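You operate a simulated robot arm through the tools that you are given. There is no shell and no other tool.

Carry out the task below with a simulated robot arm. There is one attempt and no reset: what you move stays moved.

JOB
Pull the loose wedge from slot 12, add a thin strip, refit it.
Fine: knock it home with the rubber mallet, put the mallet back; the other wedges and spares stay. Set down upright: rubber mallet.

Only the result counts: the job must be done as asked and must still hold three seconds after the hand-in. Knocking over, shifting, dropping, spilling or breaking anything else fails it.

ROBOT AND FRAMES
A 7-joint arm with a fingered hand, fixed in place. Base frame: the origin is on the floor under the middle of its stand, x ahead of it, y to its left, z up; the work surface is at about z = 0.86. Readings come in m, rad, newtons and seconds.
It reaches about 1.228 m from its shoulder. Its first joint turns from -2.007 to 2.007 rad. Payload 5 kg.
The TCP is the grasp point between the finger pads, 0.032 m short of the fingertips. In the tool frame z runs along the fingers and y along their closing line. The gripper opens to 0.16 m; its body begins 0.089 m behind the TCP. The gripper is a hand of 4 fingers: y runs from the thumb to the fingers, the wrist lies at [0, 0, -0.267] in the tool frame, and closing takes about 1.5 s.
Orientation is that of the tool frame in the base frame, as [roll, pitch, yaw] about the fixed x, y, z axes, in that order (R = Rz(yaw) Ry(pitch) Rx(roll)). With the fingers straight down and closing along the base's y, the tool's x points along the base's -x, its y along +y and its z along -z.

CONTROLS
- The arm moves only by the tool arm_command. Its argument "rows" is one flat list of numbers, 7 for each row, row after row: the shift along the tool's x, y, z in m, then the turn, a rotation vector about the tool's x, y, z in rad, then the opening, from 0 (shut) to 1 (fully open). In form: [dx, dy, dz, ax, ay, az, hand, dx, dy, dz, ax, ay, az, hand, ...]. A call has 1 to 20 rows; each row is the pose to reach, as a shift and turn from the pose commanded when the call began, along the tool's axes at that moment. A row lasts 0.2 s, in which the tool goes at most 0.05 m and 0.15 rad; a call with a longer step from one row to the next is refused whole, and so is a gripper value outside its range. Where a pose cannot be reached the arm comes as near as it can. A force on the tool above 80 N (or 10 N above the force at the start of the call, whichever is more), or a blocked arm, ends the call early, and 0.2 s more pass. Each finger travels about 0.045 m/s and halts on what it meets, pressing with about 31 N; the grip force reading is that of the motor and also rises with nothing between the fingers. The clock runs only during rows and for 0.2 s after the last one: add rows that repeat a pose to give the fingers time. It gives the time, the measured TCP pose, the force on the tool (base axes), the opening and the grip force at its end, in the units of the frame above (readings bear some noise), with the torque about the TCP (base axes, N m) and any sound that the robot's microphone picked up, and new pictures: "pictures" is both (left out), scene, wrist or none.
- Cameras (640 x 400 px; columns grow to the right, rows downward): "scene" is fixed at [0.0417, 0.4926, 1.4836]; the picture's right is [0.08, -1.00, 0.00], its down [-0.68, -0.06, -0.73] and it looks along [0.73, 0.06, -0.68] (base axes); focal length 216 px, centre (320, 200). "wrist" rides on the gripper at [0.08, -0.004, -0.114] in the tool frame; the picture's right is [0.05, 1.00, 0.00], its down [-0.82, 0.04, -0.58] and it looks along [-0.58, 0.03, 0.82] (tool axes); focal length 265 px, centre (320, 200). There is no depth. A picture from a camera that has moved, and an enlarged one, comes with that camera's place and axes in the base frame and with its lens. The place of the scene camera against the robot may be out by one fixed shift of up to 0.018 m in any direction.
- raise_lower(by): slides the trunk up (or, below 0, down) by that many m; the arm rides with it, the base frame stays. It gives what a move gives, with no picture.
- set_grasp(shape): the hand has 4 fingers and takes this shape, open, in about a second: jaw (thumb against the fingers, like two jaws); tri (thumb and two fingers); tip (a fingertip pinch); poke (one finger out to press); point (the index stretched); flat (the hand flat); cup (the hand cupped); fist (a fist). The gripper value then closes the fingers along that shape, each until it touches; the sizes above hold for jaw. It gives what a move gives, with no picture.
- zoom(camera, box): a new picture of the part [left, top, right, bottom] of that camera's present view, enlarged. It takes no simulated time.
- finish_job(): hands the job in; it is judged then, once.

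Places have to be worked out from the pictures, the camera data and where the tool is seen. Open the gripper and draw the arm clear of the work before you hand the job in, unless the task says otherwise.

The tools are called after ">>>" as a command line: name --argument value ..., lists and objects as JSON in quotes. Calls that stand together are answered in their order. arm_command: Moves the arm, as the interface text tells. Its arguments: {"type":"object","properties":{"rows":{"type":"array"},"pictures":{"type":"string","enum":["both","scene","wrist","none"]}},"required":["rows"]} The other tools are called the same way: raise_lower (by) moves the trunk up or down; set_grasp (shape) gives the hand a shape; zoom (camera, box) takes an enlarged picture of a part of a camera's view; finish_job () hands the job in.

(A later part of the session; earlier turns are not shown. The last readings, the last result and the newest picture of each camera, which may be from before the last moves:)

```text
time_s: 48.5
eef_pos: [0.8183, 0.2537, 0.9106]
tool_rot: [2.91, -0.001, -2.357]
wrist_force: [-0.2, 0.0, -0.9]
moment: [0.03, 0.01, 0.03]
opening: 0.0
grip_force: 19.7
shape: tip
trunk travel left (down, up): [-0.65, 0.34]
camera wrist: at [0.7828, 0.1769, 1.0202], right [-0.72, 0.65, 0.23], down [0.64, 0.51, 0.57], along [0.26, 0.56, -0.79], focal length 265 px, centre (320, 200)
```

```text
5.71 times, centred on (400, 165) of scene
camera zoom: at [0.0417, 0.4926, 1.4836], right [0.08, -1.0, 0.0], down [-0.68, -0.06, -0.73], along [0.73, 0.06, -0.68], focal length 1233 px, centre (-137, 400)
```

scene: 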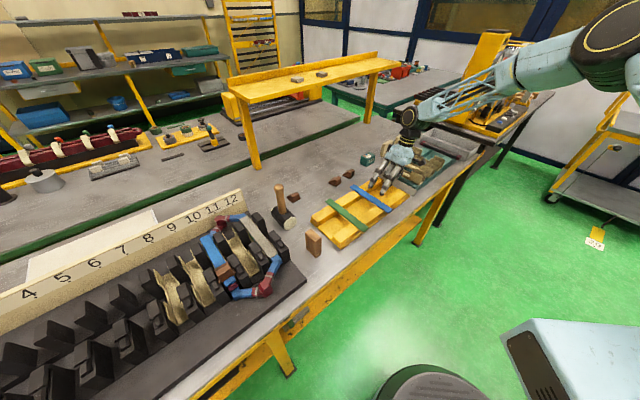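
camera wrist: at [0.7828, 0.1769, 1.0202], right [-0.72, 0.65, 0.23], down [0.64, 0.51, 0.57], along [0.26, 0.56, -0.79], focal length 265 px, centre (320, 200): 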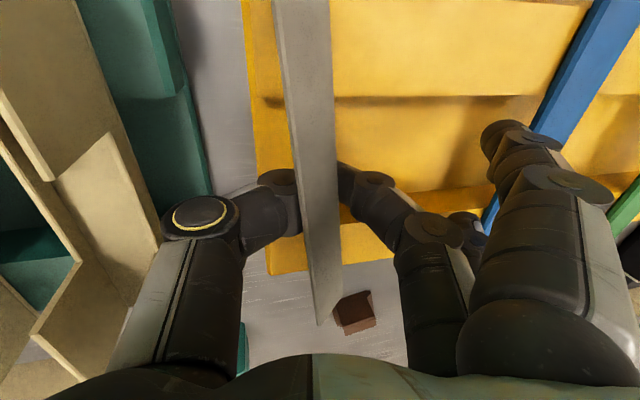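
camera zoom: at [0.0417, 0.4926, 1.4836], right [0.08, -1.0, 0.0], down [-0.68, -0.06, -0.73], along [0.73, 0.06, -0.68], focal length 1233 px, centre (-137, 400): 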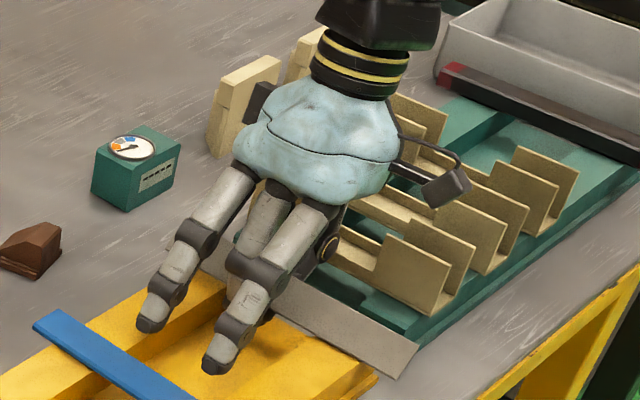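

The fingers closed fully beneath the strip (opening 0) and it rode up on the inclined pads. I was too low. I'll reopen slowly so it settles back on the rails, then re-pinch higher.

>>> arm_command --rows '[0, 0, 0, 0, 0, 0, 0.04, 0, 0, 0, 0, 0, 0, 0.08, 0, 0, 0, 0, 0, 0, 0.12, 0, 0, 0, 0, 0, 0, 0.16, 0, 0, 0, 0, 0, 0, 0.2, 0, 0, 0, 0, 0, 0, 0.24, 0, 0, 0, 0, 0, 0, 0.28, 0, 0, 0, 0, 0, 0, 0.32, 0, 0, 0, 0, 0, 0, 0.32]' --pictures "both"

>>> zoom --camera "wrist" --box '[180, 60, 460, 260]'

>>> zoom --camera "scene" --box '[350, 130, 450, 200]'

```text
time_s: 50.5
eef_pos: [0.8187, 0.254, 0.9112]
tool_rot: [2.912, -0.001, -2.357]
wrist_force: [0.7, 1.4, 0.0]
moment: [0.0, 0.02, -0.01]
opening: 0.0505
grip_force: 0.1
shape: tip
trunk travel left (down, up): [-0.65, 0.34]
camera wrist: at [0.7828, 0.1769, 1.0202], right [-0.72, 0.65, 0.23], down [0.64, 0.51, 0.57], along [0.26, 0.56, -0.79], focal length 265 px, centre (320, 200)
```

scene: 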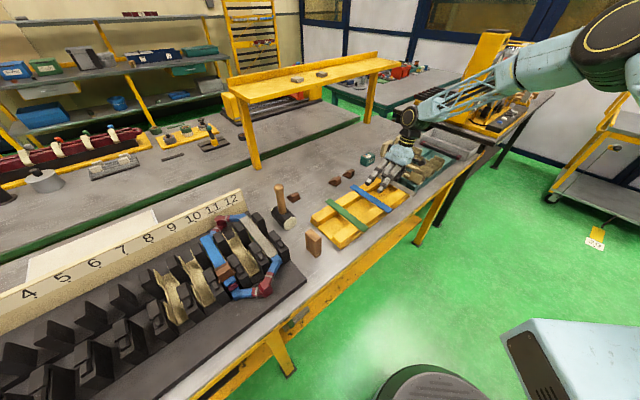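
wrist: 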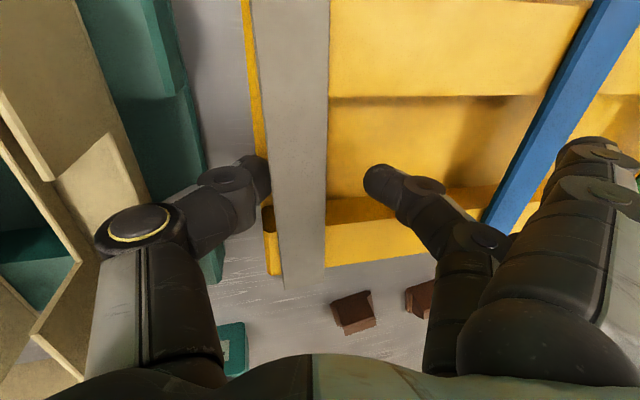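

```text
2.00 times, centred on (320, 160) of wrist
camera zoom: at [0.7828, 0.1769, 1.0202], right [-0.72, 0.65, 0.23], down [0.64, 0.51, 0.57], along [0.26, 0.56, -0.79], focal length 531 px, centre (320, 280)
```

zoom: 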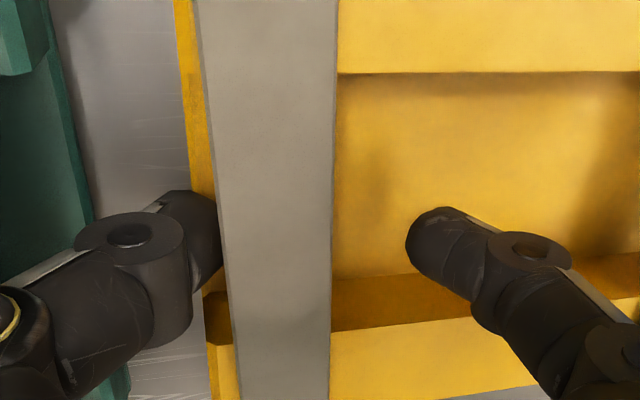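

```text
5.71 times, centred on (400, 165) of scene
camera zoom: at [0.0417, 0.4926, 1.4836], right [0.08, -1.0, 0.0], down [-0.68, -0.06, -0.73], along [0.73, 0.06, -0.68], focal length 1233 px, centre (-137, 400)
```

zoom: 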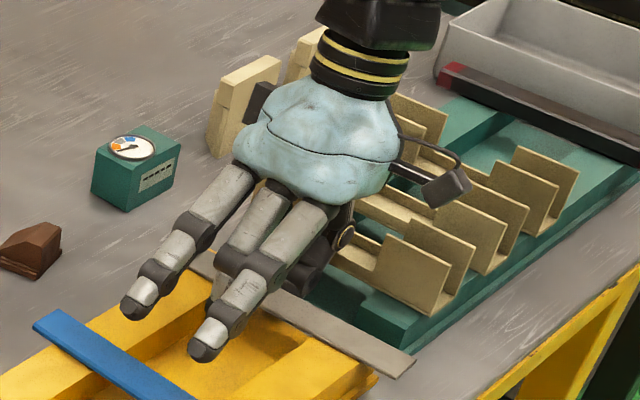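

The strip has shifted about 15 mm toward the liners but is still across the rails, its edge possibly resting on the thumb tip. I'll open wider to free it, then rise and reassess.

>>> arm_command --rows '[0, 0, 0, 0, 0, 0, 0.38, 0, 0, 0, 0, 0, 0, 0.44, 0, 0, 0, 0, 0, 0, 0.5, 0, 0, 0, 0, 0, 0, 0.54, 0, 0, 0, 0, 0, 0, 0.54]' --pictures "wrist"

>>> zoom --camera "wrist" --box '[180, 60, 460, 260]'

>>> zoom --camera "scene" --box '[350, 130, 450, 200]'

```text
time_s: 51.7
eef_pos: [0.8182, 0.2544, 0.9095]
tool_rot: [2.911, 0.0, -2.357]
wrist_force: [-0.7, 0.2, 0.5]
moment: [0.01, -0.01, -0.01]
opening: 0.0855
grip_force: 0.1
shape: tip
trunk travel left (down, up): [-0.65, 0.34]
camera wrist: at [0.7828, 0.1769, 1.0202], right [-0.72, 0.65, 0.23], down [0.64, 0.51, 0.57], along [0.26, 0.56, -0.79], focal length 265 px, centre (320, 200)
```

wrist: 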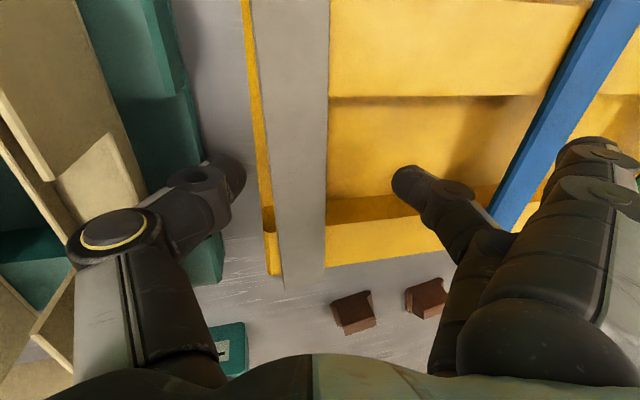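

```text
2.00 times, centred on (320, 160) of wrist
camera zoom: at [0.7828, 0.1769, 1.0202], right [-0.72, 0.65, 0.23], down [0.64, 0.51, 0.57], along [0.26, 0.56, -0.79], focal length 531 px, centre (320, 280)
```

zoom: 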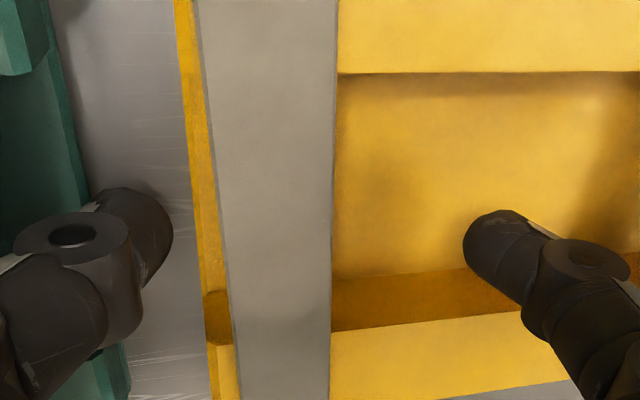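

```text
5.71 times, centred on (400, 165) of scene
camera zoom: at [0.0417, 0.4926, 1.4836], right [0.08, -1.0, 0.0], down [-0.68, -0.06, -0.73], along [0.73, 0.06, -0.68], focal length 1233 px, centre (-137, 400)
```

zoom: 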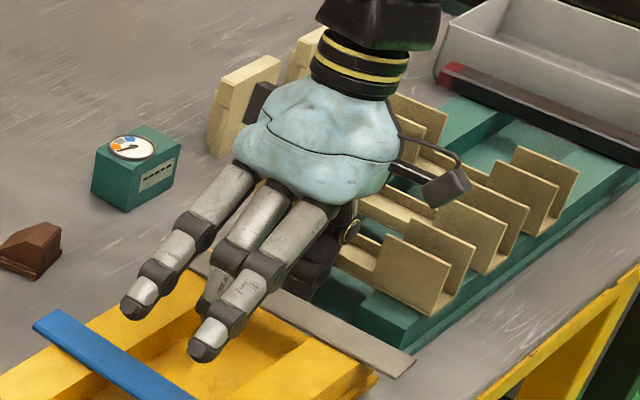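

The strip now lies stably on the rails at b≈0.407 with about 2.5° of yaw. Before re-pinching I'll rise and study how the fingertips come together in "tri" and "tip" at a ~30 mm gap.

>>> arm_command --rows '[0, 0.0046, -0.0195, 0, 0, 0, 0.54, 0, 0.0114, -0.0487, 0, 0, 0, 0.54, 0, 0.0228, -0.0974, 0, 0, 0, 0.54, 0, 0.0342, -0.1461, 0, 0, 0, 0.54, 0, 0.0388, -0.1655, 0.1, 0, 0, 0.54, 0, 0.0388, -0.1655, 0.23, 0, 0, 0.54, 0, 0.0388, -0.1655, 0.23, 0, 0, 0.54]' --pictures "none"

>>> set_grasp --shape "tri"

>>> arm_command --rows '[0, 0, 0, 0, 0, 0, 0.2, 0, 0, 0, 0, 0, 0, 0.2, 0, 0, 0, 0, 0, 0, 0.2, 0, 0, 0, 0, 0, 0, 0.2, 0, 0, 0, 0, 0, 0, 0.2, 0, 0, 0, 0, 0, 0, 0.2, 0, 0, 0, 0, 0, 0, 0.2, 0, 0, 0, 0, 0, 0, 0.2, 0, 0, 0, 0, 0, 0, 0.2]' --pictures "both"

>>> zoom --camera "scene" --box '[360, 60, 500, 170]'

>>> zoom --camera "wrist" --box '[180, 60, 500, 260]'

```text
time_s: 53.3
eef_pos: [0.8192, 0.2534, 1.0817]
tool_rot: [-3.14, 0.0, -2.36]
wrist_force: [-0.4, 0.3, -0.3]
moment: [-0.02, -0.01, -0.02]
opening: 0.0859
grip_force: 0.0
shape: tip
trunk travel left (down, up): [-0.65, 0.34]
```

```text
time_s: 54.2
eef_pos: [0.8196, 0.2544, 1.0812]
tool_rot: [-3.139, -0.001, -2.356]
wrist_force: [-0.4, 0.2, 0.4]
moment: [-0.01, 0.0, 0.01]
opening: 0.1602
grip_force: 0.0
shape: tri
trunk travel left (down, up): [-0.65, 0.34]
```

```text
time_s: 56.2
eef_pos: [0.8193, 0.2535, 1.0812]
tool_rot: [3.141, 0.0, -2.355]
wrist_force: [-0.2, -0.2, 0.4]
moment: [0.0, 0.01, -0.01]
opening: 0.0325
grip_force: 0.1
shape: tri
trunk travel left (down, up): [-0.65, 0.34]
camera wrist: at [0.7647, 0.1949, 1.1945], right [-0.74, 0.67, 0.0], down [0.55, 0.61, 0.58], along [0.39, 0.43, -0.82], focal length 265 px, centre (320, 200)
```

scene: 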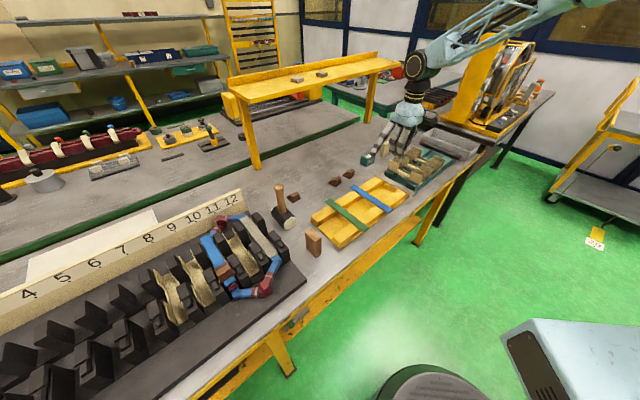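
wrist: 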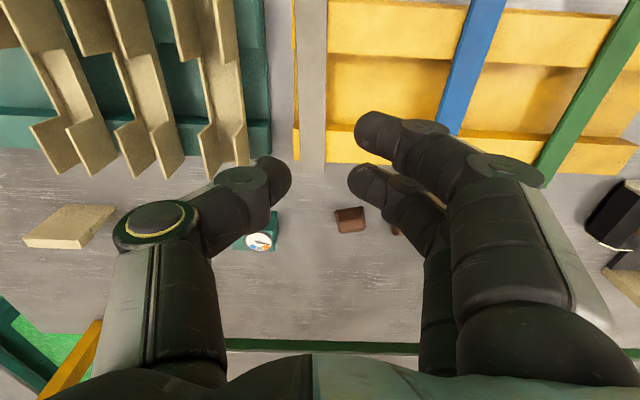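

```text
3.64 times, centred on (430, 115) of scene
camera zoom: at [0.0417, 0.4926, 1.4836], right [0.08, -1.0, 0.0], down [-0.68, -0.06, -0.73], along [0.73, 0.06, -0.68], focal length 785 px, centre (-80, 509)
```

zoom: 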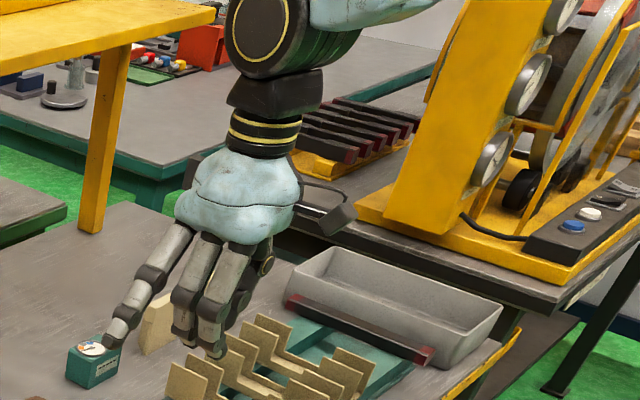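

```text
2.00 times, centred on (340, 160) of wrist
camera zoom: at [0.7647, 0.1949, 1.1945], right [-0.74, 0.67, 0.0], down [0.55, 0.61, 0.58], along [0.39, 0.43, -0.82], focal length 531 px, centre (280, 280)
```

zoom: 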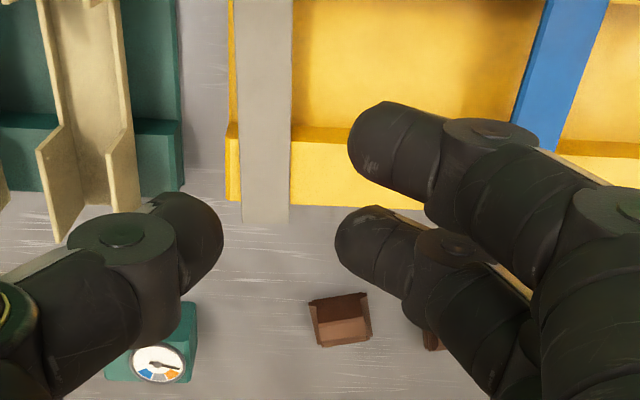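

I'd like a side view of the finger geometry, so I'll move the hand up in front of the scene camera with the closing line across its view.

>>> arm_command --rows '[0.0091, 0.0385, -0.0211, 0, 0, 0.0982, 0.2, 0.0181, 0.077, -0.0423, 0, 0, 0.1963, 0.2, 0.0272, 0.1155, -0.0634, 0, 0, 0.2945, 0.2, 0.0363, 0.154, -0.0845, 0, 0, 0.3927, 0.2, 0.0453, 0.1925, -0.1056, 0, 0, 0.4909, 0.2, 0.0544, 0.231, -0.1268, 0, 0, 0.589, 0.2, 0.0634, 0.2695, -0.1479, 0, 0, 0.6872, 0.2, 0.0725, 0.308, -0.169, 0, 0, 0.7854, 0.2, 0.0725, 0.308, -0.169, 0, 0, 0.7854, 0.2]' --pictures "scene"

>>> zoom --camera "scene" --box '[280, 40, 440, 180]'

>>> set_grasp --shape "tip"

>>> arm_command --rows '[0, 0, 0, 0, 0, 0, 0.28, 0, 0, 0, 0, 0, 0, 0.28, 0, 0, 0, 0, 0, 0, 0.28, 0, 0, 0, 0, 0, 0, 0.28, 0, 0, 0, 0, 0, 0, 0.28, 0, 0, 0, 0, 0, 0, 0.28, 0, 0, 0, 0, 0, 0, 0.28, 0, 0, 0, 0, 0, 0, 0.28]' --pictures "none"

>>> zoom --camera "scene" --box '[280, 40, 440, 180]'

>>> arm_command --rows '[0, 0, 0, 0, 0, 0, 0.1, 0, 0, 0, 0, 0, 0, 0.1, 0, 0, 0, 0, 0, 0, 0.1, 0, 0, 0, 0, 0, 0, 0.1]' --pictures "none"

>>> zoom --camera "scene" --box '[280, 40, 440, 180]'

```text
time_s: 58.2
eef_pos: [0.5513, 0.4202, 1.2491]
tool_rot: [-3.141, -0.005, 3.139]
wrist_force: [0.0, -0.1, -0.1]
moment: [0.02, 0.0, -0.03]
opening: 0.0322
grip_force: 0.0
shape: tri
trunk travel left (down, up): [-0.65, 0.34]
```

scene: 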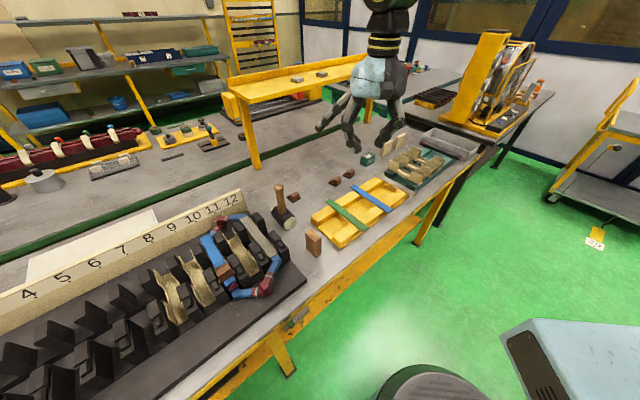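

```text
2.86 times, centred on (360, 110) of scene
camera zoom: at [0.0417, 0.4926, 1.4836], right [0.08, -1.0, 0.0], down [-0.68, -0.06, -0.73], along [0.73, 0.06, -0.68], focal length 616 px, centre (206, 457)
```

zoom: 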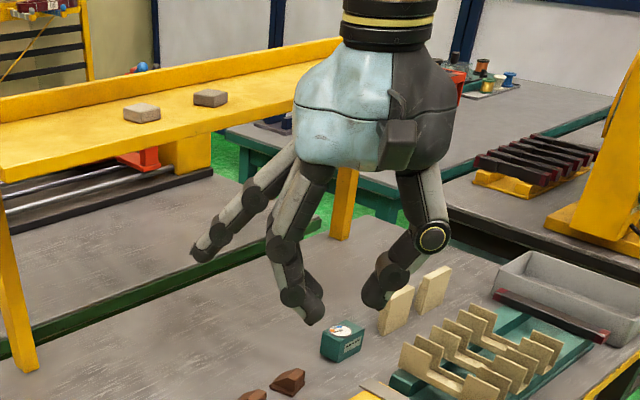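

```text
time_s: 59.1
eef_pos: [0.551, 0.4213, 1.2496]
tool_rot: [3.14, -0.001, -3.141]
wrist_force: [-0.6, 0.2, 0.2]
moment: [0.0, 0.0, 0.04]
opening: 0.16
grip_force: 0.0
shape: tip
trunk travel left (down, up): [-0.65, 0.34]
```

```text
time_s: 60.9
eef_pos: [0.5508, 0.4215, 1.2496]
tool_rot: [3.14, 0.001, 3.142]
wrist_force: [1.2, -0.5, -0.5]
moment: [0.03, 0.0, 0.01]
opening: 0.045
grip_force: 0.2
shape: tip
trunk travel left (down, up): [-0.65, 0.34]
```

```text
2.86 times, centred on (360, 110) of scene
camera zoom: at [0.0417, 0.4926, 1.4836], right [0.08, -1.0, 0.0], down [-0.68, -0.06, -0.73], along [0.73, 0.06, -0.68], focal length 616 px, centre (206, 457)
```

zoom: 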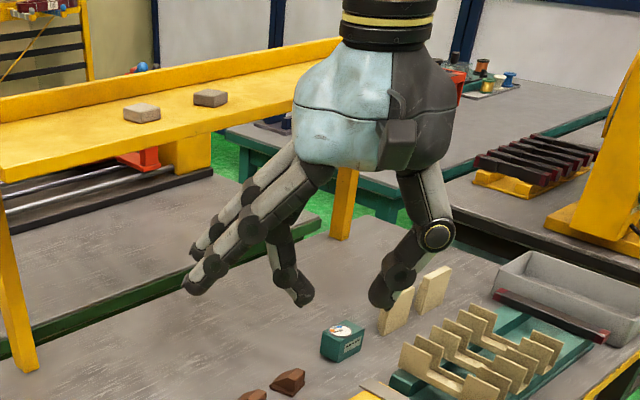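

```text
time_s: 61.9
eef_pos: [0.5501, 0.4202, 1.2497]
tool_rot: [3.14, -0.001, -3.141]
wrist_force: [-0.2, -1.2, 0.0]
moment: [0.0, 0.0, -0.04]
opening: 0.0166
grip_force: 0.1
shape: tip
trunk travel left (down, up): [-0.65, 0.34]
```

```text
2.86 times, centred on (360, 110) of scene
camera zoom: at [0.0417, 0.4926, 1.4836], right [0.08, -1.0, 0.0], down [-0.68, -0.06, -0.73], along [0.73, 0.06, -0.68], focal length 616 px, centre (206, 457)
```

zoom: 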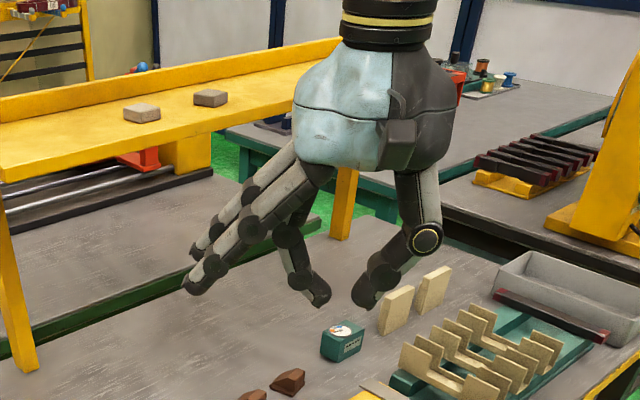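

The side view shows the distal pads lean about 30° inward, so the strip must be met at the rounded fingertips, i.e. the TCP should be higher (strip ≈25 mm below TCP) with less tilt. I'll return over the strip and re-measure its new pose.

>>> arm_command --rows '[-0.031, -0.0188, 0.0, 0, 0, -0.0982, 0.3, -0.062, -0.0375, 0.02, 0, 0, -0.1963, 0.3, -0.093, -0.0563, 0.04, 0, 0, -0.2945, 0.3, -0.124, -0.075, 0.06, 0, 0, -0.3927, 0.3, -0.155, -0.0938, 0.08, 0, 0, -0.4909, 0.3, -0.186, -0.1125, 0.1, 0, 0, -0.589, 0.3, -0.217, -0.1313, 0.13, 0, 0, -0.6872, 0.3, -0.248, -0.15, 0.165, 0, 0, -0.7854, 0.3, -0.248, -0.15, 0.165, 0, 0, -0.7854, 0.3]' --pictures "both"

>>> zoom --camera "wrist" --box '[200, 0, 440, 200]'

```text
refused: row 8 steps farther than a row can; nothing moved
```

```text
2.00 times, centred on (320, 100) of wrist
camera zoom: at [0.4703, 0.4182, 1.3628], right [-0.05, 1.0, 0.0], down [0.82, 0.04, 0.58], along [0.58, 0.03, -0.82], focal length 531 px, centre (320, 400)
```

zoom: 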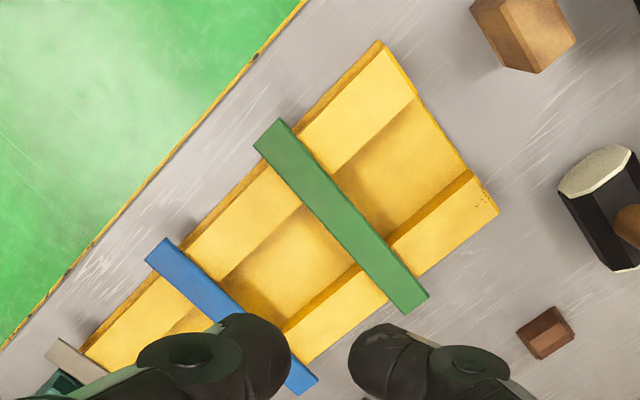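

One step was slightly too long; I'll resend with an even descent.

>>> arm_command --rows '[-0.031, -0.0188, 0.015, 0, 0, -0.0982, 0.3, -0.062, -0.0375, 0.03, 0, 0, -0.1963, 0.3, -0.093, -0.0563, 0.05, 0, 0, -0.2945, 0.3, -0.124, -0.075, 0.07, 0, 0, -0.3927, 0.3, -0.155, -0.0938, 0.095, 0, 0, -0.4909, 0.3, -0.186, -0.1125, 0.12, 0, 0, -0.589, 0.3, -0.217, -0.1313, 0.143, 0, 0, -0.6872, 0.3, -0.248, -0.15, 0.165, 0, 0, -0.7854, 0.3, -0.248, -0.15, 0.165, 0, 0, -0.7854, 0.3]' --pictures "both"

>>> zoom --camera "wrist" --box '[200, 0, 440, 200]'

```text
time_s: 63.9
eef_pos: [0.7987, 0.271, 1.0849]
tool_rot: [-3.141, -0.001, -2.354]
wrist_force: [-0.7, -0.7, 0.0]
moment: [-0.02, -0.01, -0.01]
opening: 0.0477
grip_force: 0.1
shape: tip
trunk travel left (down, up): [-0.65, 0.34]
camera wrist: at [0.744, 0.2126, 1.1984], right [-0.74, 0.67, 0.0], down [0.55, 0.61, 0.58], along [0.39, 0.43, -0.82], focal length 265 px, centre (320, 200)
```

scene: 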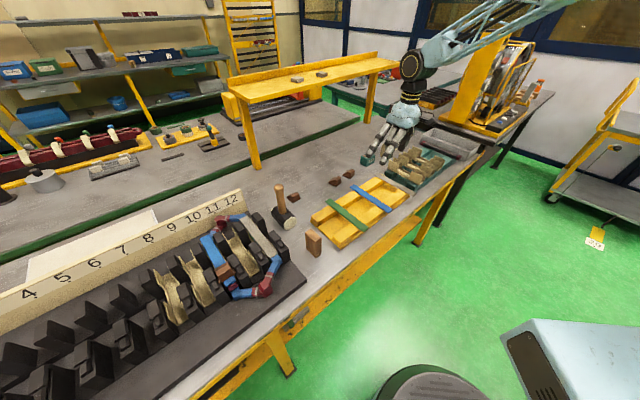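
wrist: 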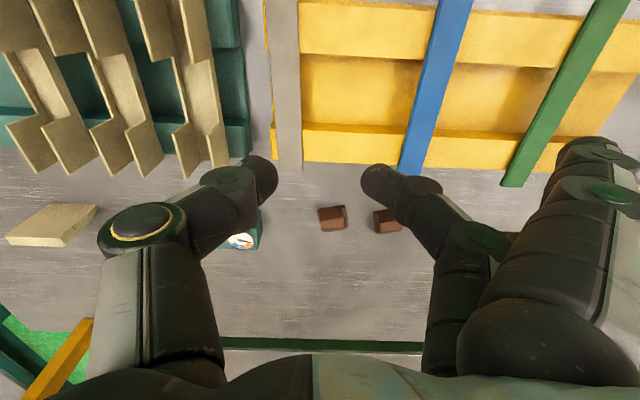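

```text
2.00 times, centred on (320, 100) of wrist
camera zoom: at [0.744, 0.2126, 1.1984], right [-0.74, 0.67, 0.0], down [0.55, 0.61, 0.58], along [0.39, 0.43, -0.82], focal length 531 px, centre (320, 400)
```

zoom: 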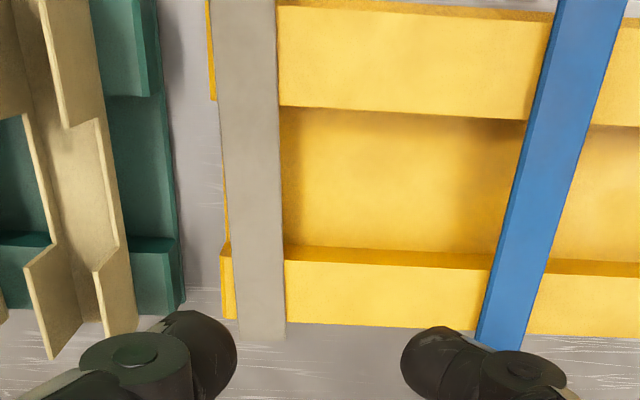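

The strip is now at b≈0.408 (at a=0.752), yawed about 2.2°, spanning roughly a=0.641–0.843. I'll align to it with a 10° tilt and come down to z≈0.96 first.

>>> arm_command --rows '[0.0011, -0.0099, 0.031, -0.045, 0.0009, -0.0096, 0.3, 0.0022, -0.0197, 0.0625, -0.09, 0.0017, -0.0193, 0.3, 0.0033, -0.0296, 0.094, -0.135, 0.0026, -0.0289, 0.3, 0.0044, -0.0394, 0.125, -0.18, 0.0035, -0.0385, 0.3, 0.0044, -0.0394, 0.125, -0.18, 0.0035, -0.0385, 0.3]' --pictures "both"

>>> zoom --camera "wrist" --box '[160, 60, 440, 260]'

>>> zoom --camera "scene" --box '[350, 130, 450, 200]'

```text
time_s: 65.1
eef_pos: [0.8228, 0.24, 0.9588]
tool_rot: [2.961, 0.0, -2.318]
wrist_force: [-0.3, 0.2, 0.2]
moment: [0.01, -0.02, -0.01]
opening: 0.0474
grip_force: 0.0
shape: tip
trunk travel left (down, up): [-0.65, 0.34]
camera wrist: at [0.7854, 0.1649, 1.0704], right [-0.76, 0.63, 0.18], down [0.6, 0.56, 0.58], along [0.26, 0.54, -0.8], focal length 265 px, centre (320, 200)
```

scene: 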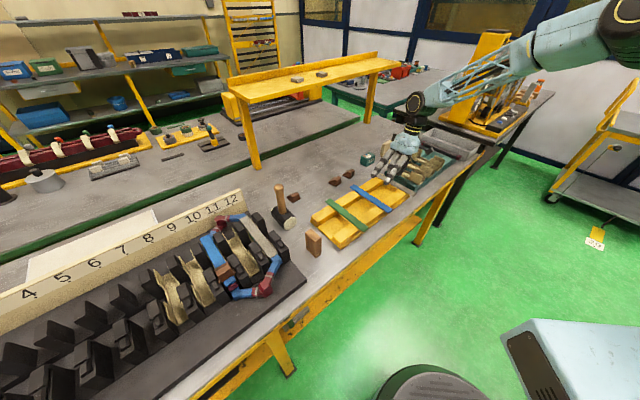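
wrist: 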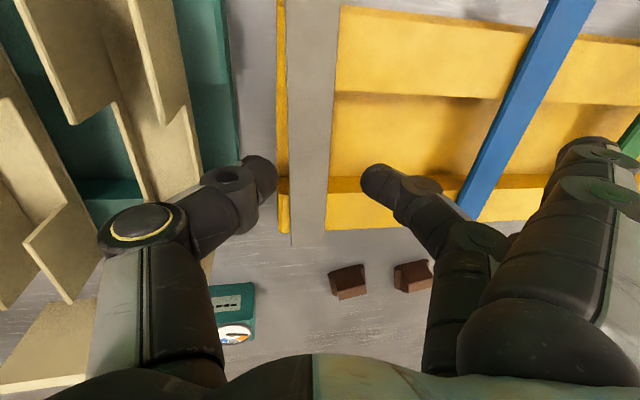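

```text
2.00 times, centred on (300, 160) of wrist
camera zoom: at [0.7854, 0.1649, 1.0704], right [-0.76, 0.63, 0.18], down [0.6, 0.56, 0.58], along [0.26, 0.54, -0.8], focal length 531 px, centre (360, 280)
```

zoom: 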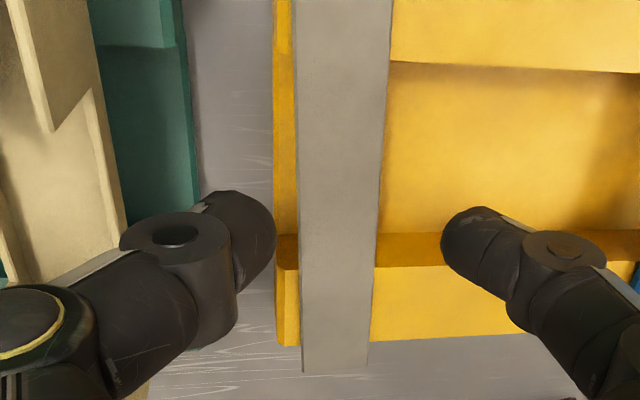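

```text
5.71 times, centred on (400, 165) of scene
camera zoom: at [0.0417, 0.4926, 1.4836], right [0.08, -1.0, 0.0], down [-0.68, -0.06, -0.73], along [0.73, 0.06, -0.68], focal length 1233 px, centre (-137, 400)
```

zoom: 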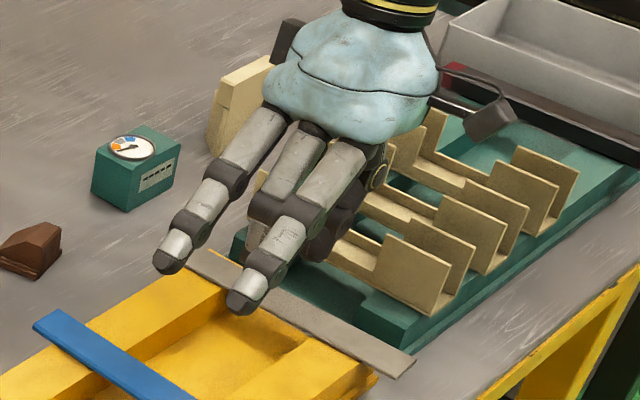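

Well aligned. I'll descend to TCP z≈0.917 and check the tips against the strip.

>>> arm_command --rows '[0, -0.0025, 0.0138, 0, 0, 0, 0.3, 0, -0.005, 0.0275, 0, 0, 0, 0.3, 0, -0.0075, 0.0413, 0, 0, 0, 0.3, 0, -0.0075, 0.0413, 0, 0, 0, 0.3]' --pictures "wrist"

>>> zoom --camera "wrist" --box '[200, 100, 420, 240]'

>>> zoom --camera "scene" --box '[350, 130, 450, 200]'

```text
time_s: 66.1
eef_pos: [0.8223, 0.2395, 0.9163]
tool_rot: [2.962, -0.001, -2.317]
wrist_force: [0.7, -0.2, 0.2]
moment: [0.04, -0.01, -0.02]
opening: 0.0476
grip_force: 0.0
shape: tip
trunk travel left (down, up): [-0.65, 0.34]
camera wrist: at [0.7859, 0.1643, 1.0281], right [-0.76, 0.63, 0.18], down [0.6, 0.56, 0.57], along [0.26, 0.54, -0.8], focal length 265 px, centre (320, 200)
```

wrist: 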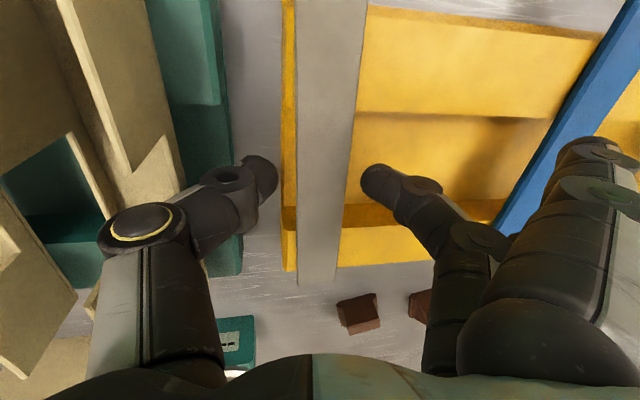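

```text
2.86 times, centred on (310, 170) of wrist
camera zoom: at [0.7859, 0.1643, 1.0281], right [-0.76, 0.63, 0.18], down [0.6, 0.56, 0.57], along [0.26, 0.54, -0.8], focal length 758 px, centre (349, 286)
```

zoom: 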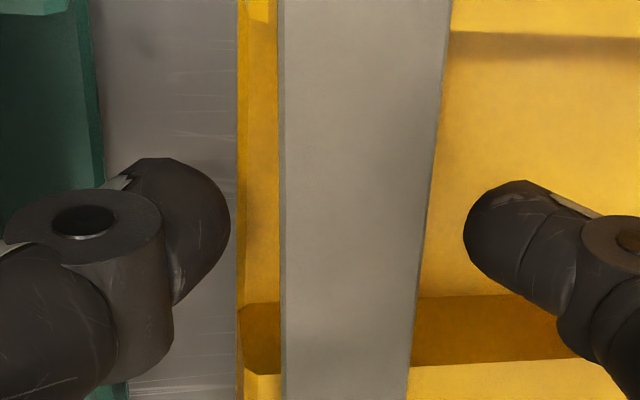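

```text
5.71 times, centred on (400, 165) of scene
camera zoom: at [0.0417, 0.4926, 1.4836], right [0.08, -1.0, 0.0], down [-0.68, -0.06, -0.73], along [0.73, 0.06, -0.68], focal length 1233 px, centre (-137, 400)
```

zoom: 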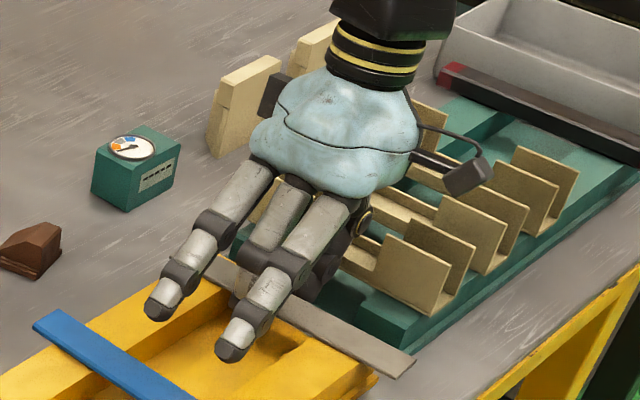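

Centred. I'll close in stages, checking that the strip stays level.

>>> arm_command --rows '[0, 0, 0, 0, 0, 0, 0.24, 0, 0, 0, 0, 0, 0, 0.2, 0, 0, 0, 0, 0, 0, 0.17, 0, 0, 0, 0, 0, 0, 0.15, 0, 0, 0, 0, 0, 0, 0.15]' --pictures "wrist"

>>> zoom --camera "wrist" --box '[200, 100, 420, 240]'

```text
time_s: 67.3
eef_pos: [0.8232, 0.2398, 0.9168]
tool_rot: [2.962, 0.0, -2.32]
wrist_force: [0.3, -0.6, -0.4]
moment: [-0.03, 0.02, 0.02]
opening: 0.0003
grip_force: 20.1
shape: tip
trunk travel left (down, up): [-0.65, 0.34]
camera wrist: at [0.7859, 0.1643, 1.0281], right [-0.76, 0.63, 0.18], down [0.6, 0.56, 0.57], along [0.26, 0.54, -0.8], focal length 265 px, centre (320, 200)
```

wrist: 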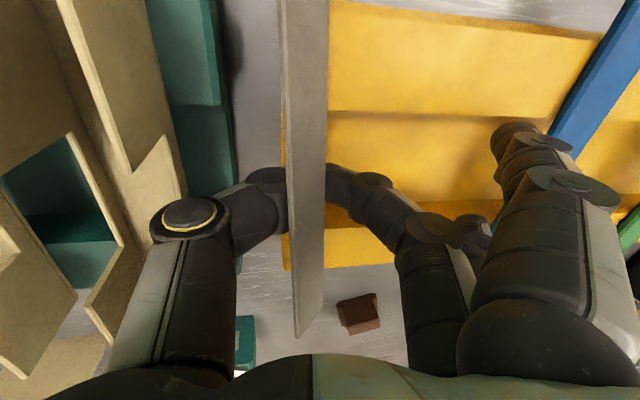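

```text
2.86 times, centred on (310, 170) of wrist
camera zoom: at [0.7859, 0.1643, 1.0281], right [-0.76, 0.63, 0.18], down [0.6, 0.56, 0.57], along [0.26, 0.54, -0.8], focal length 758 px, centre (349, 286)
```

zoom: 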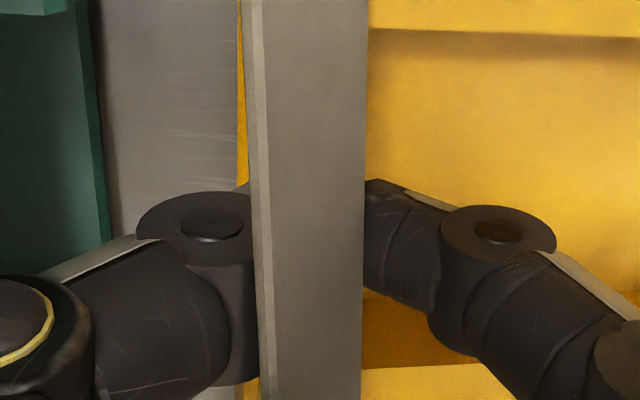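

The tips slipped under the strip again, so the effective fingertip height must be lower than I assumed. I'll first carry the strip about 20 mm back toward −b (it's resting on the tips), then reopen to set it down.

>>> arm_command --rows '[0, 0.0049, 0.0009, 0, 0, 0, 0.15, 0, 0.0098, 0.0018, 0, 0, 0, 0.15, 0, 0.0148, 0.0027, 0, 0, 0, 0.15, 0, 0.0197, 0.0036, 0, 0, 0, 0.15, 0, 0.0197, 0.0036, 0, 0, 0, 0.15]' --pictures "wrist"

>>> zoom --camera "wrist" --box '[200, 60, 420, 260]'

>>> zoom --camera "scene" --box '[350, 130, 450, 200]'

```text
time_s: 68.5
eef_pos: [0.807, 0.2528, 0.9169]
tool_rot: [2.962, -0.003, -2.318]
wrist_force: [0.2, -0.1, 0.1]
moment: [0.03, 0.02, -0.01]
opening: 0.0005
grip_force: 19.5
shape: tip
trunk travel left (down, up): [-0.65, 0.34]
camera wrist: at [0.7706, 0.1784, 1.0283], right [-0.76, 0.63, 0.18], down [0.6, 0.56, 0.57], along [0.26, 0.54, -0.8], focal length 265 px, centre (320, 200)
```

wrist: 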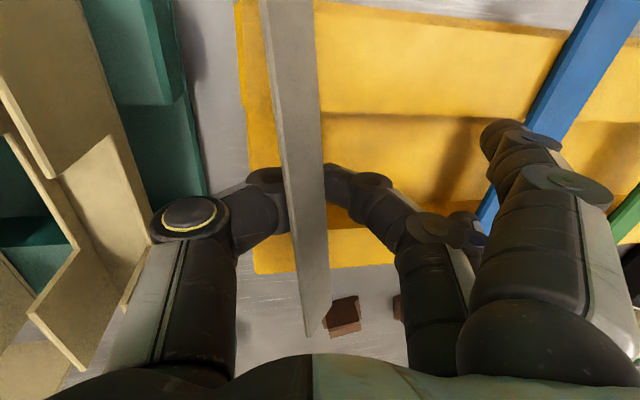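

```text
2.00 times, centred on (310, 160) of wrist
camera zoom: at [0.7706, 0.1784, 1.0283], right [-0.76, 0.63, 0.18], down [0.6, 0.56, 0.57], along [0.26, 0.54, -0.8], focal length 531 px, centre (340, 280)
```

zoom: 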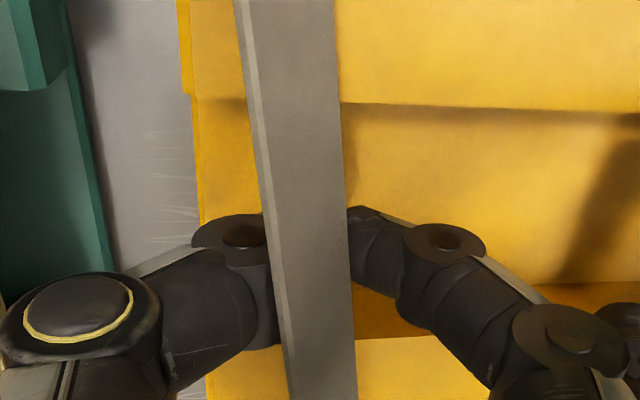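

```text
5.71 times, centred on (400, 165) of scene
camera zoom: at [0.0417, 0.4926, 1.4836], right [0.08, -1.0, 0.0], down [-0.68, -0.06, -0.73], along [0.73, 0.06, -0.68], focal length 1233 px, centre (-137, 400)
```

zoom: 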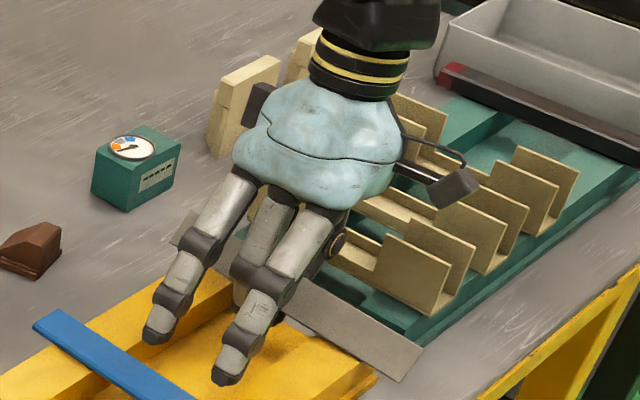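

The strip rode along with the hand. Now I'll reopen slowly and let it settle on the rails.

>>> arm_command --rows '[0, 0, 0, 0, 0, 0, 0.2, 0, 0, 0, 0, 0, 0, 0.22, 0, 0, 0, 0, 0, 0, 0.24, 0, 0, 0, 0, 0, 0, 0.27, 0, 0, 0, 0, 0, 0, 0.3, 0, 0, 0, 0, 0, 0, 0.34, 0, 0, 0, 0, 0, 0, 0.38, 0, 0, 0, 0, 0, 0, 0.42, 0, 0, 0, 0, 0, 0, 0.42]' --pictures "wrist"

>>> zoom --camera "wrist" --box '[200, 60, 420, 260]'

>>> zoom --camera "scene" --box '[350, 130, 450, 200]'

```text
time_s: 70.5
eef_pos: [0.8078, 0.2533, 0.9171]
tool_rot: [2.96, 0.001, -2.317]
wrist_force: [-1.0, -0.4, -0.4]
moment: [0.04, 0.02, -0.02]
opening: 0.0664
grip_force: 0.0
shape: tip
trunk travel left (down, up): [-0.65, 0.34]
camera wrist: at [0.7706, 0.1784, 1.0284], right [-0.76, 0.63, 0.18], down [0.6, 0.56, 0.57], along [0.26, 0.54, -0.8], focal length 265 px, centre (320, 200)
```

wrist: 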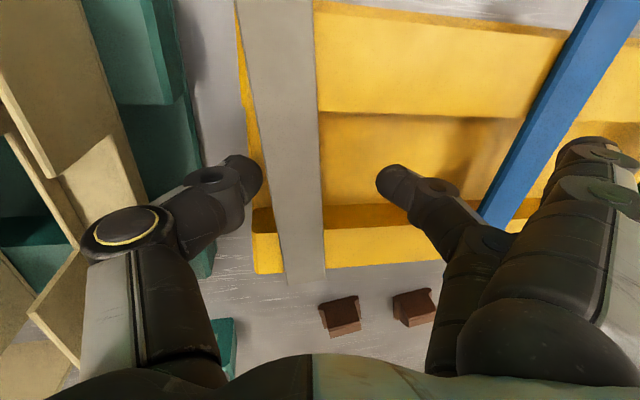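

```text
2.00 times, centred on (310, 160) of wrist
camera zoom: at [0.7706, 0.1784, 1.0284], right [-0.76, 0.63, 0.18], down [0.6, 0.56, 0.57], along [0.26, 0.54, -0.8], focal length 531 px, centre (340, 280)
```

zoom: 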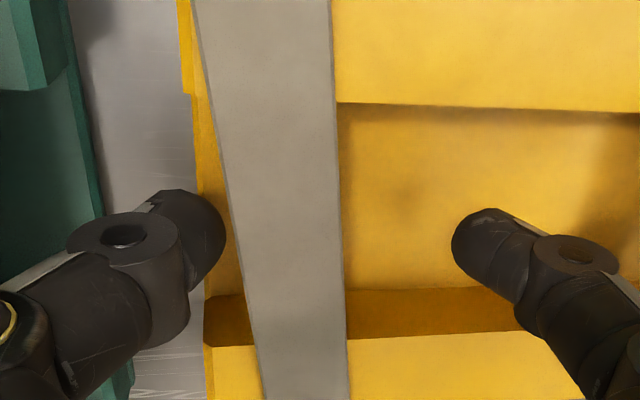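

```text
5.71 times, centred on (400, 165) of scene
camera zoom: at [0.0417, 0.4926, 1.4836], right [0.08, -1.0, 0.0], down [-0.68, -0.06, -0.73], along [0.73, 0.06, -0.68], focal length 1233 px, centre (-137, 400)
```

zoom: 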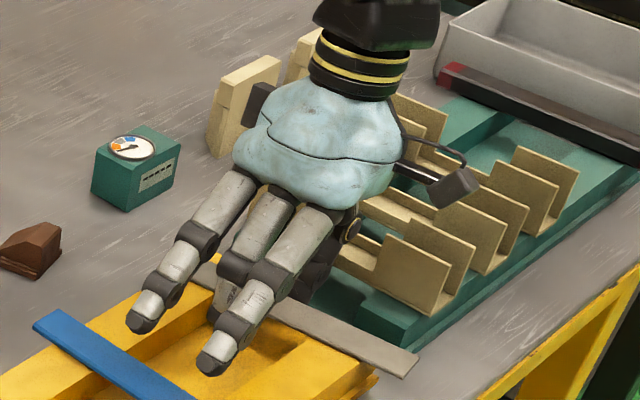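

The strip settled flat again, yawed about 7.5° with its centre near (a 0.7465, b 0.403). This time I'll approach aligned to it and higher (strip ≈33 mm below TCP), since being too high is harmless.

>>> arm_command --rows '[0, 0, -0.02, 0, 0, 0, 0.42, -0.002, -0.0022, -0.03, 0.0167, 0.0055, -0.0302, 0.4, -0.0041, -0.0044, -0.04, 0.0333, 0.011, -0.0603, 0.35, -0.0061, -0.0066, -0.0449, 0.05, 0.0165, -0.0905, 0.3, -0.0061, -0.0066, -0.0449, 0.05, 0.0165, -0.0905, 0.3]' --pictures "both"

>>> zoom --camera "wrist" --box '[180, 60, 420, 260]'

```text
time_s: 71.7
eef_pos: [0.8219, 0.2482, 0.9611]
tool_rot: [3.012, -0.003, -2.225]
wrist_force: [-0.9, -0.1, 0.2]
moment: [0.0, -0.03, 0.0]
opening: 0.0488
grip_force: 0.1
shape: tip
trunk travel left (down, up): [-0.65, 0.34]
camera wrist: at [0.7885, 0.1733, 1.0732], right [-0.82, 0.56, 0.13], down [0.52, 0.63, 0.58], along [0.24, 0.54, -0.81], focal length 265 px, centre (320, 200)
```

scene: 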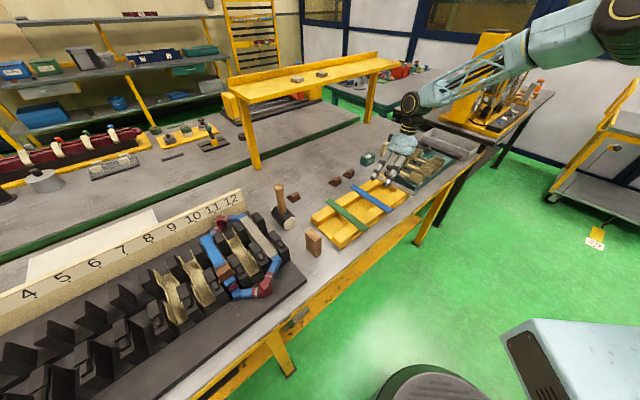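
wrist: 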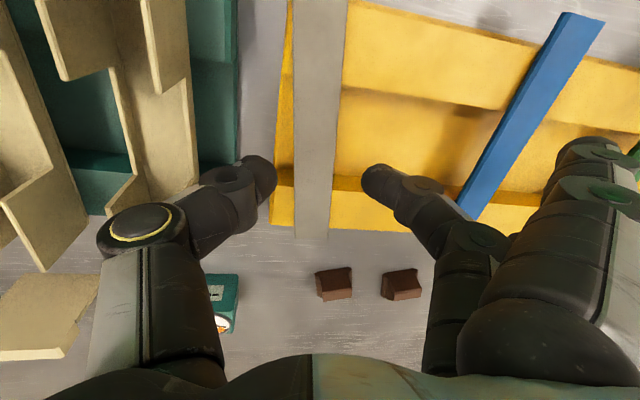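

```text
2.00 times, centred on (300, 160) of wrist
camera zoom: at [0.7885, 0.1733, 1.0732], right [-0.82, 0.56, 0.13], down [0.52, 0.63, 0.58], along [0.24, 0.54, -0.81], focal length 531 px, centre (360, 280)
```

zoom: 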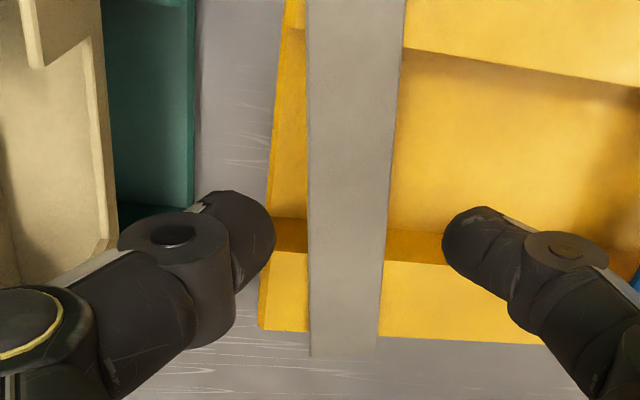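

Aligned. Descending to TCP z≈0.9255.

>>> arm_command --rows '[0, -0.0015, 0.0118, 0, 0, 0, 0.3, 0, -0.0031, 0.0235, 0, 0, 0, 0.3, 0, -0.0046, 0.0353, 0, 0, 0, 0.3, 0, -0.0046, 0.0353, 0, 0, 0, 0.3]' --pictures "wrist"

>>> zoom --camera "wrist" --box '[200, 100, 420, 240]'

>>> arm_command --rows '[0, 0, 0, 0, 0, 0, 0.24, 0, 0, 0, 0, 0, 0, 0.21, 0, 0, 0, 0, 0, 0, 0.19, 0, 0, 0, 0, 0, 0, 0.19]' --pictures "wrist"

>>> zoom --camera "wrist" --box '[200, 100, 420, 240]'

```text
time_s: 72.7
eef_pos: [0.8234, 0.2485, 0.9245]
tool_rot: [3.011, -0.001, -2.225]
wrist_force: [-0.5, 0.2, -0.2]
moment: [-0.03, 0.05, 0.01]
opening: 0.0486
grip_force: 0.0
shape: tip
trunk travel left (down, up): [-0.65, 0.34]
camera wrist: at [0.7883, 0.1732, 1.0368], right [-0.82, 0.56, 0.13], down [0.52, 0.63, 0.58], along [0.24, 0.54, -0.81], focal length 265 px, centre (320, 200)
```

wrist: 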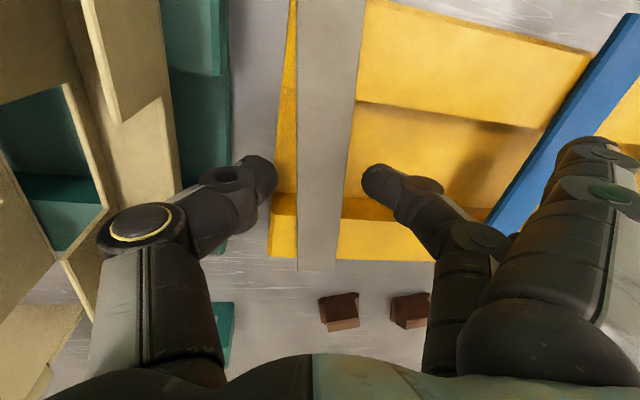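

```text
2.86 times, centred on (310, 170) of wrist
camera zoom: at [0.7883, 0.1732, 1.0368], right [-0.82, 0.56, 0.13], down [0.52, 0.63, 0.58], along [0.24, 0.54, -0.81], focal length 758 px, centre (349, 286)
```

zoom: 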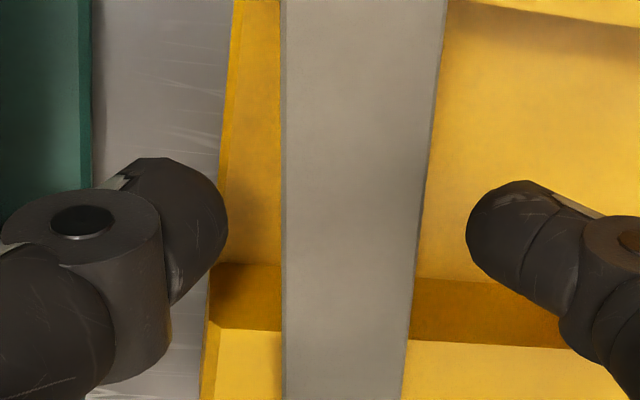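

```text
time_s: 73.7
eef_pos: [0.8221, 0.2481, 0.9259]
tool_rot: [3.011, -0.004, -2.227]
wrist_force: [0.7, 0.1, -0.5]
moment: [0.03, -0.02, 0.02]
opening: 0.031
grip_force: 0.1
shape: tip
trunk travel left (down, up): [-0.65, 0.34]
camera wrist: at [0.7883, 0.1731, 1.0369], right [-0.82, 0.56, 0.13], down [0.52, 0.63, 0.58], along [0.24, 0.54, -0.81], focal length 265 px, centre (320, 200)
```

wrist: 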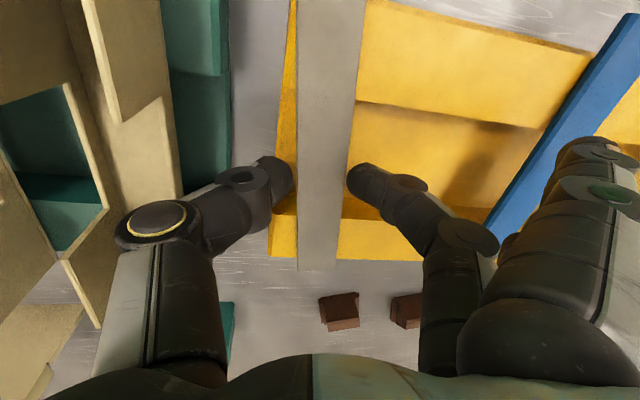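

```text
2.86 times, centred on (310, 170) of wrist
camera zoom: at [0.7883, 0.1731, 1.0369], right [-0.82, 0.56, 0.13], down [0.52, 0.63, 0.58], along [0.24, 0.54, -0.81], focal length 758 px, centre (349, 286)
```

zoom: 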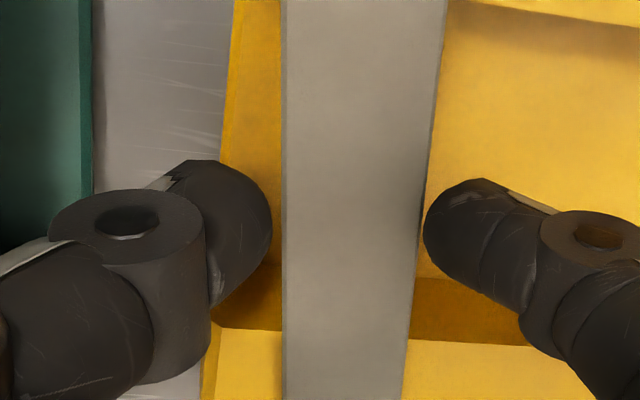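

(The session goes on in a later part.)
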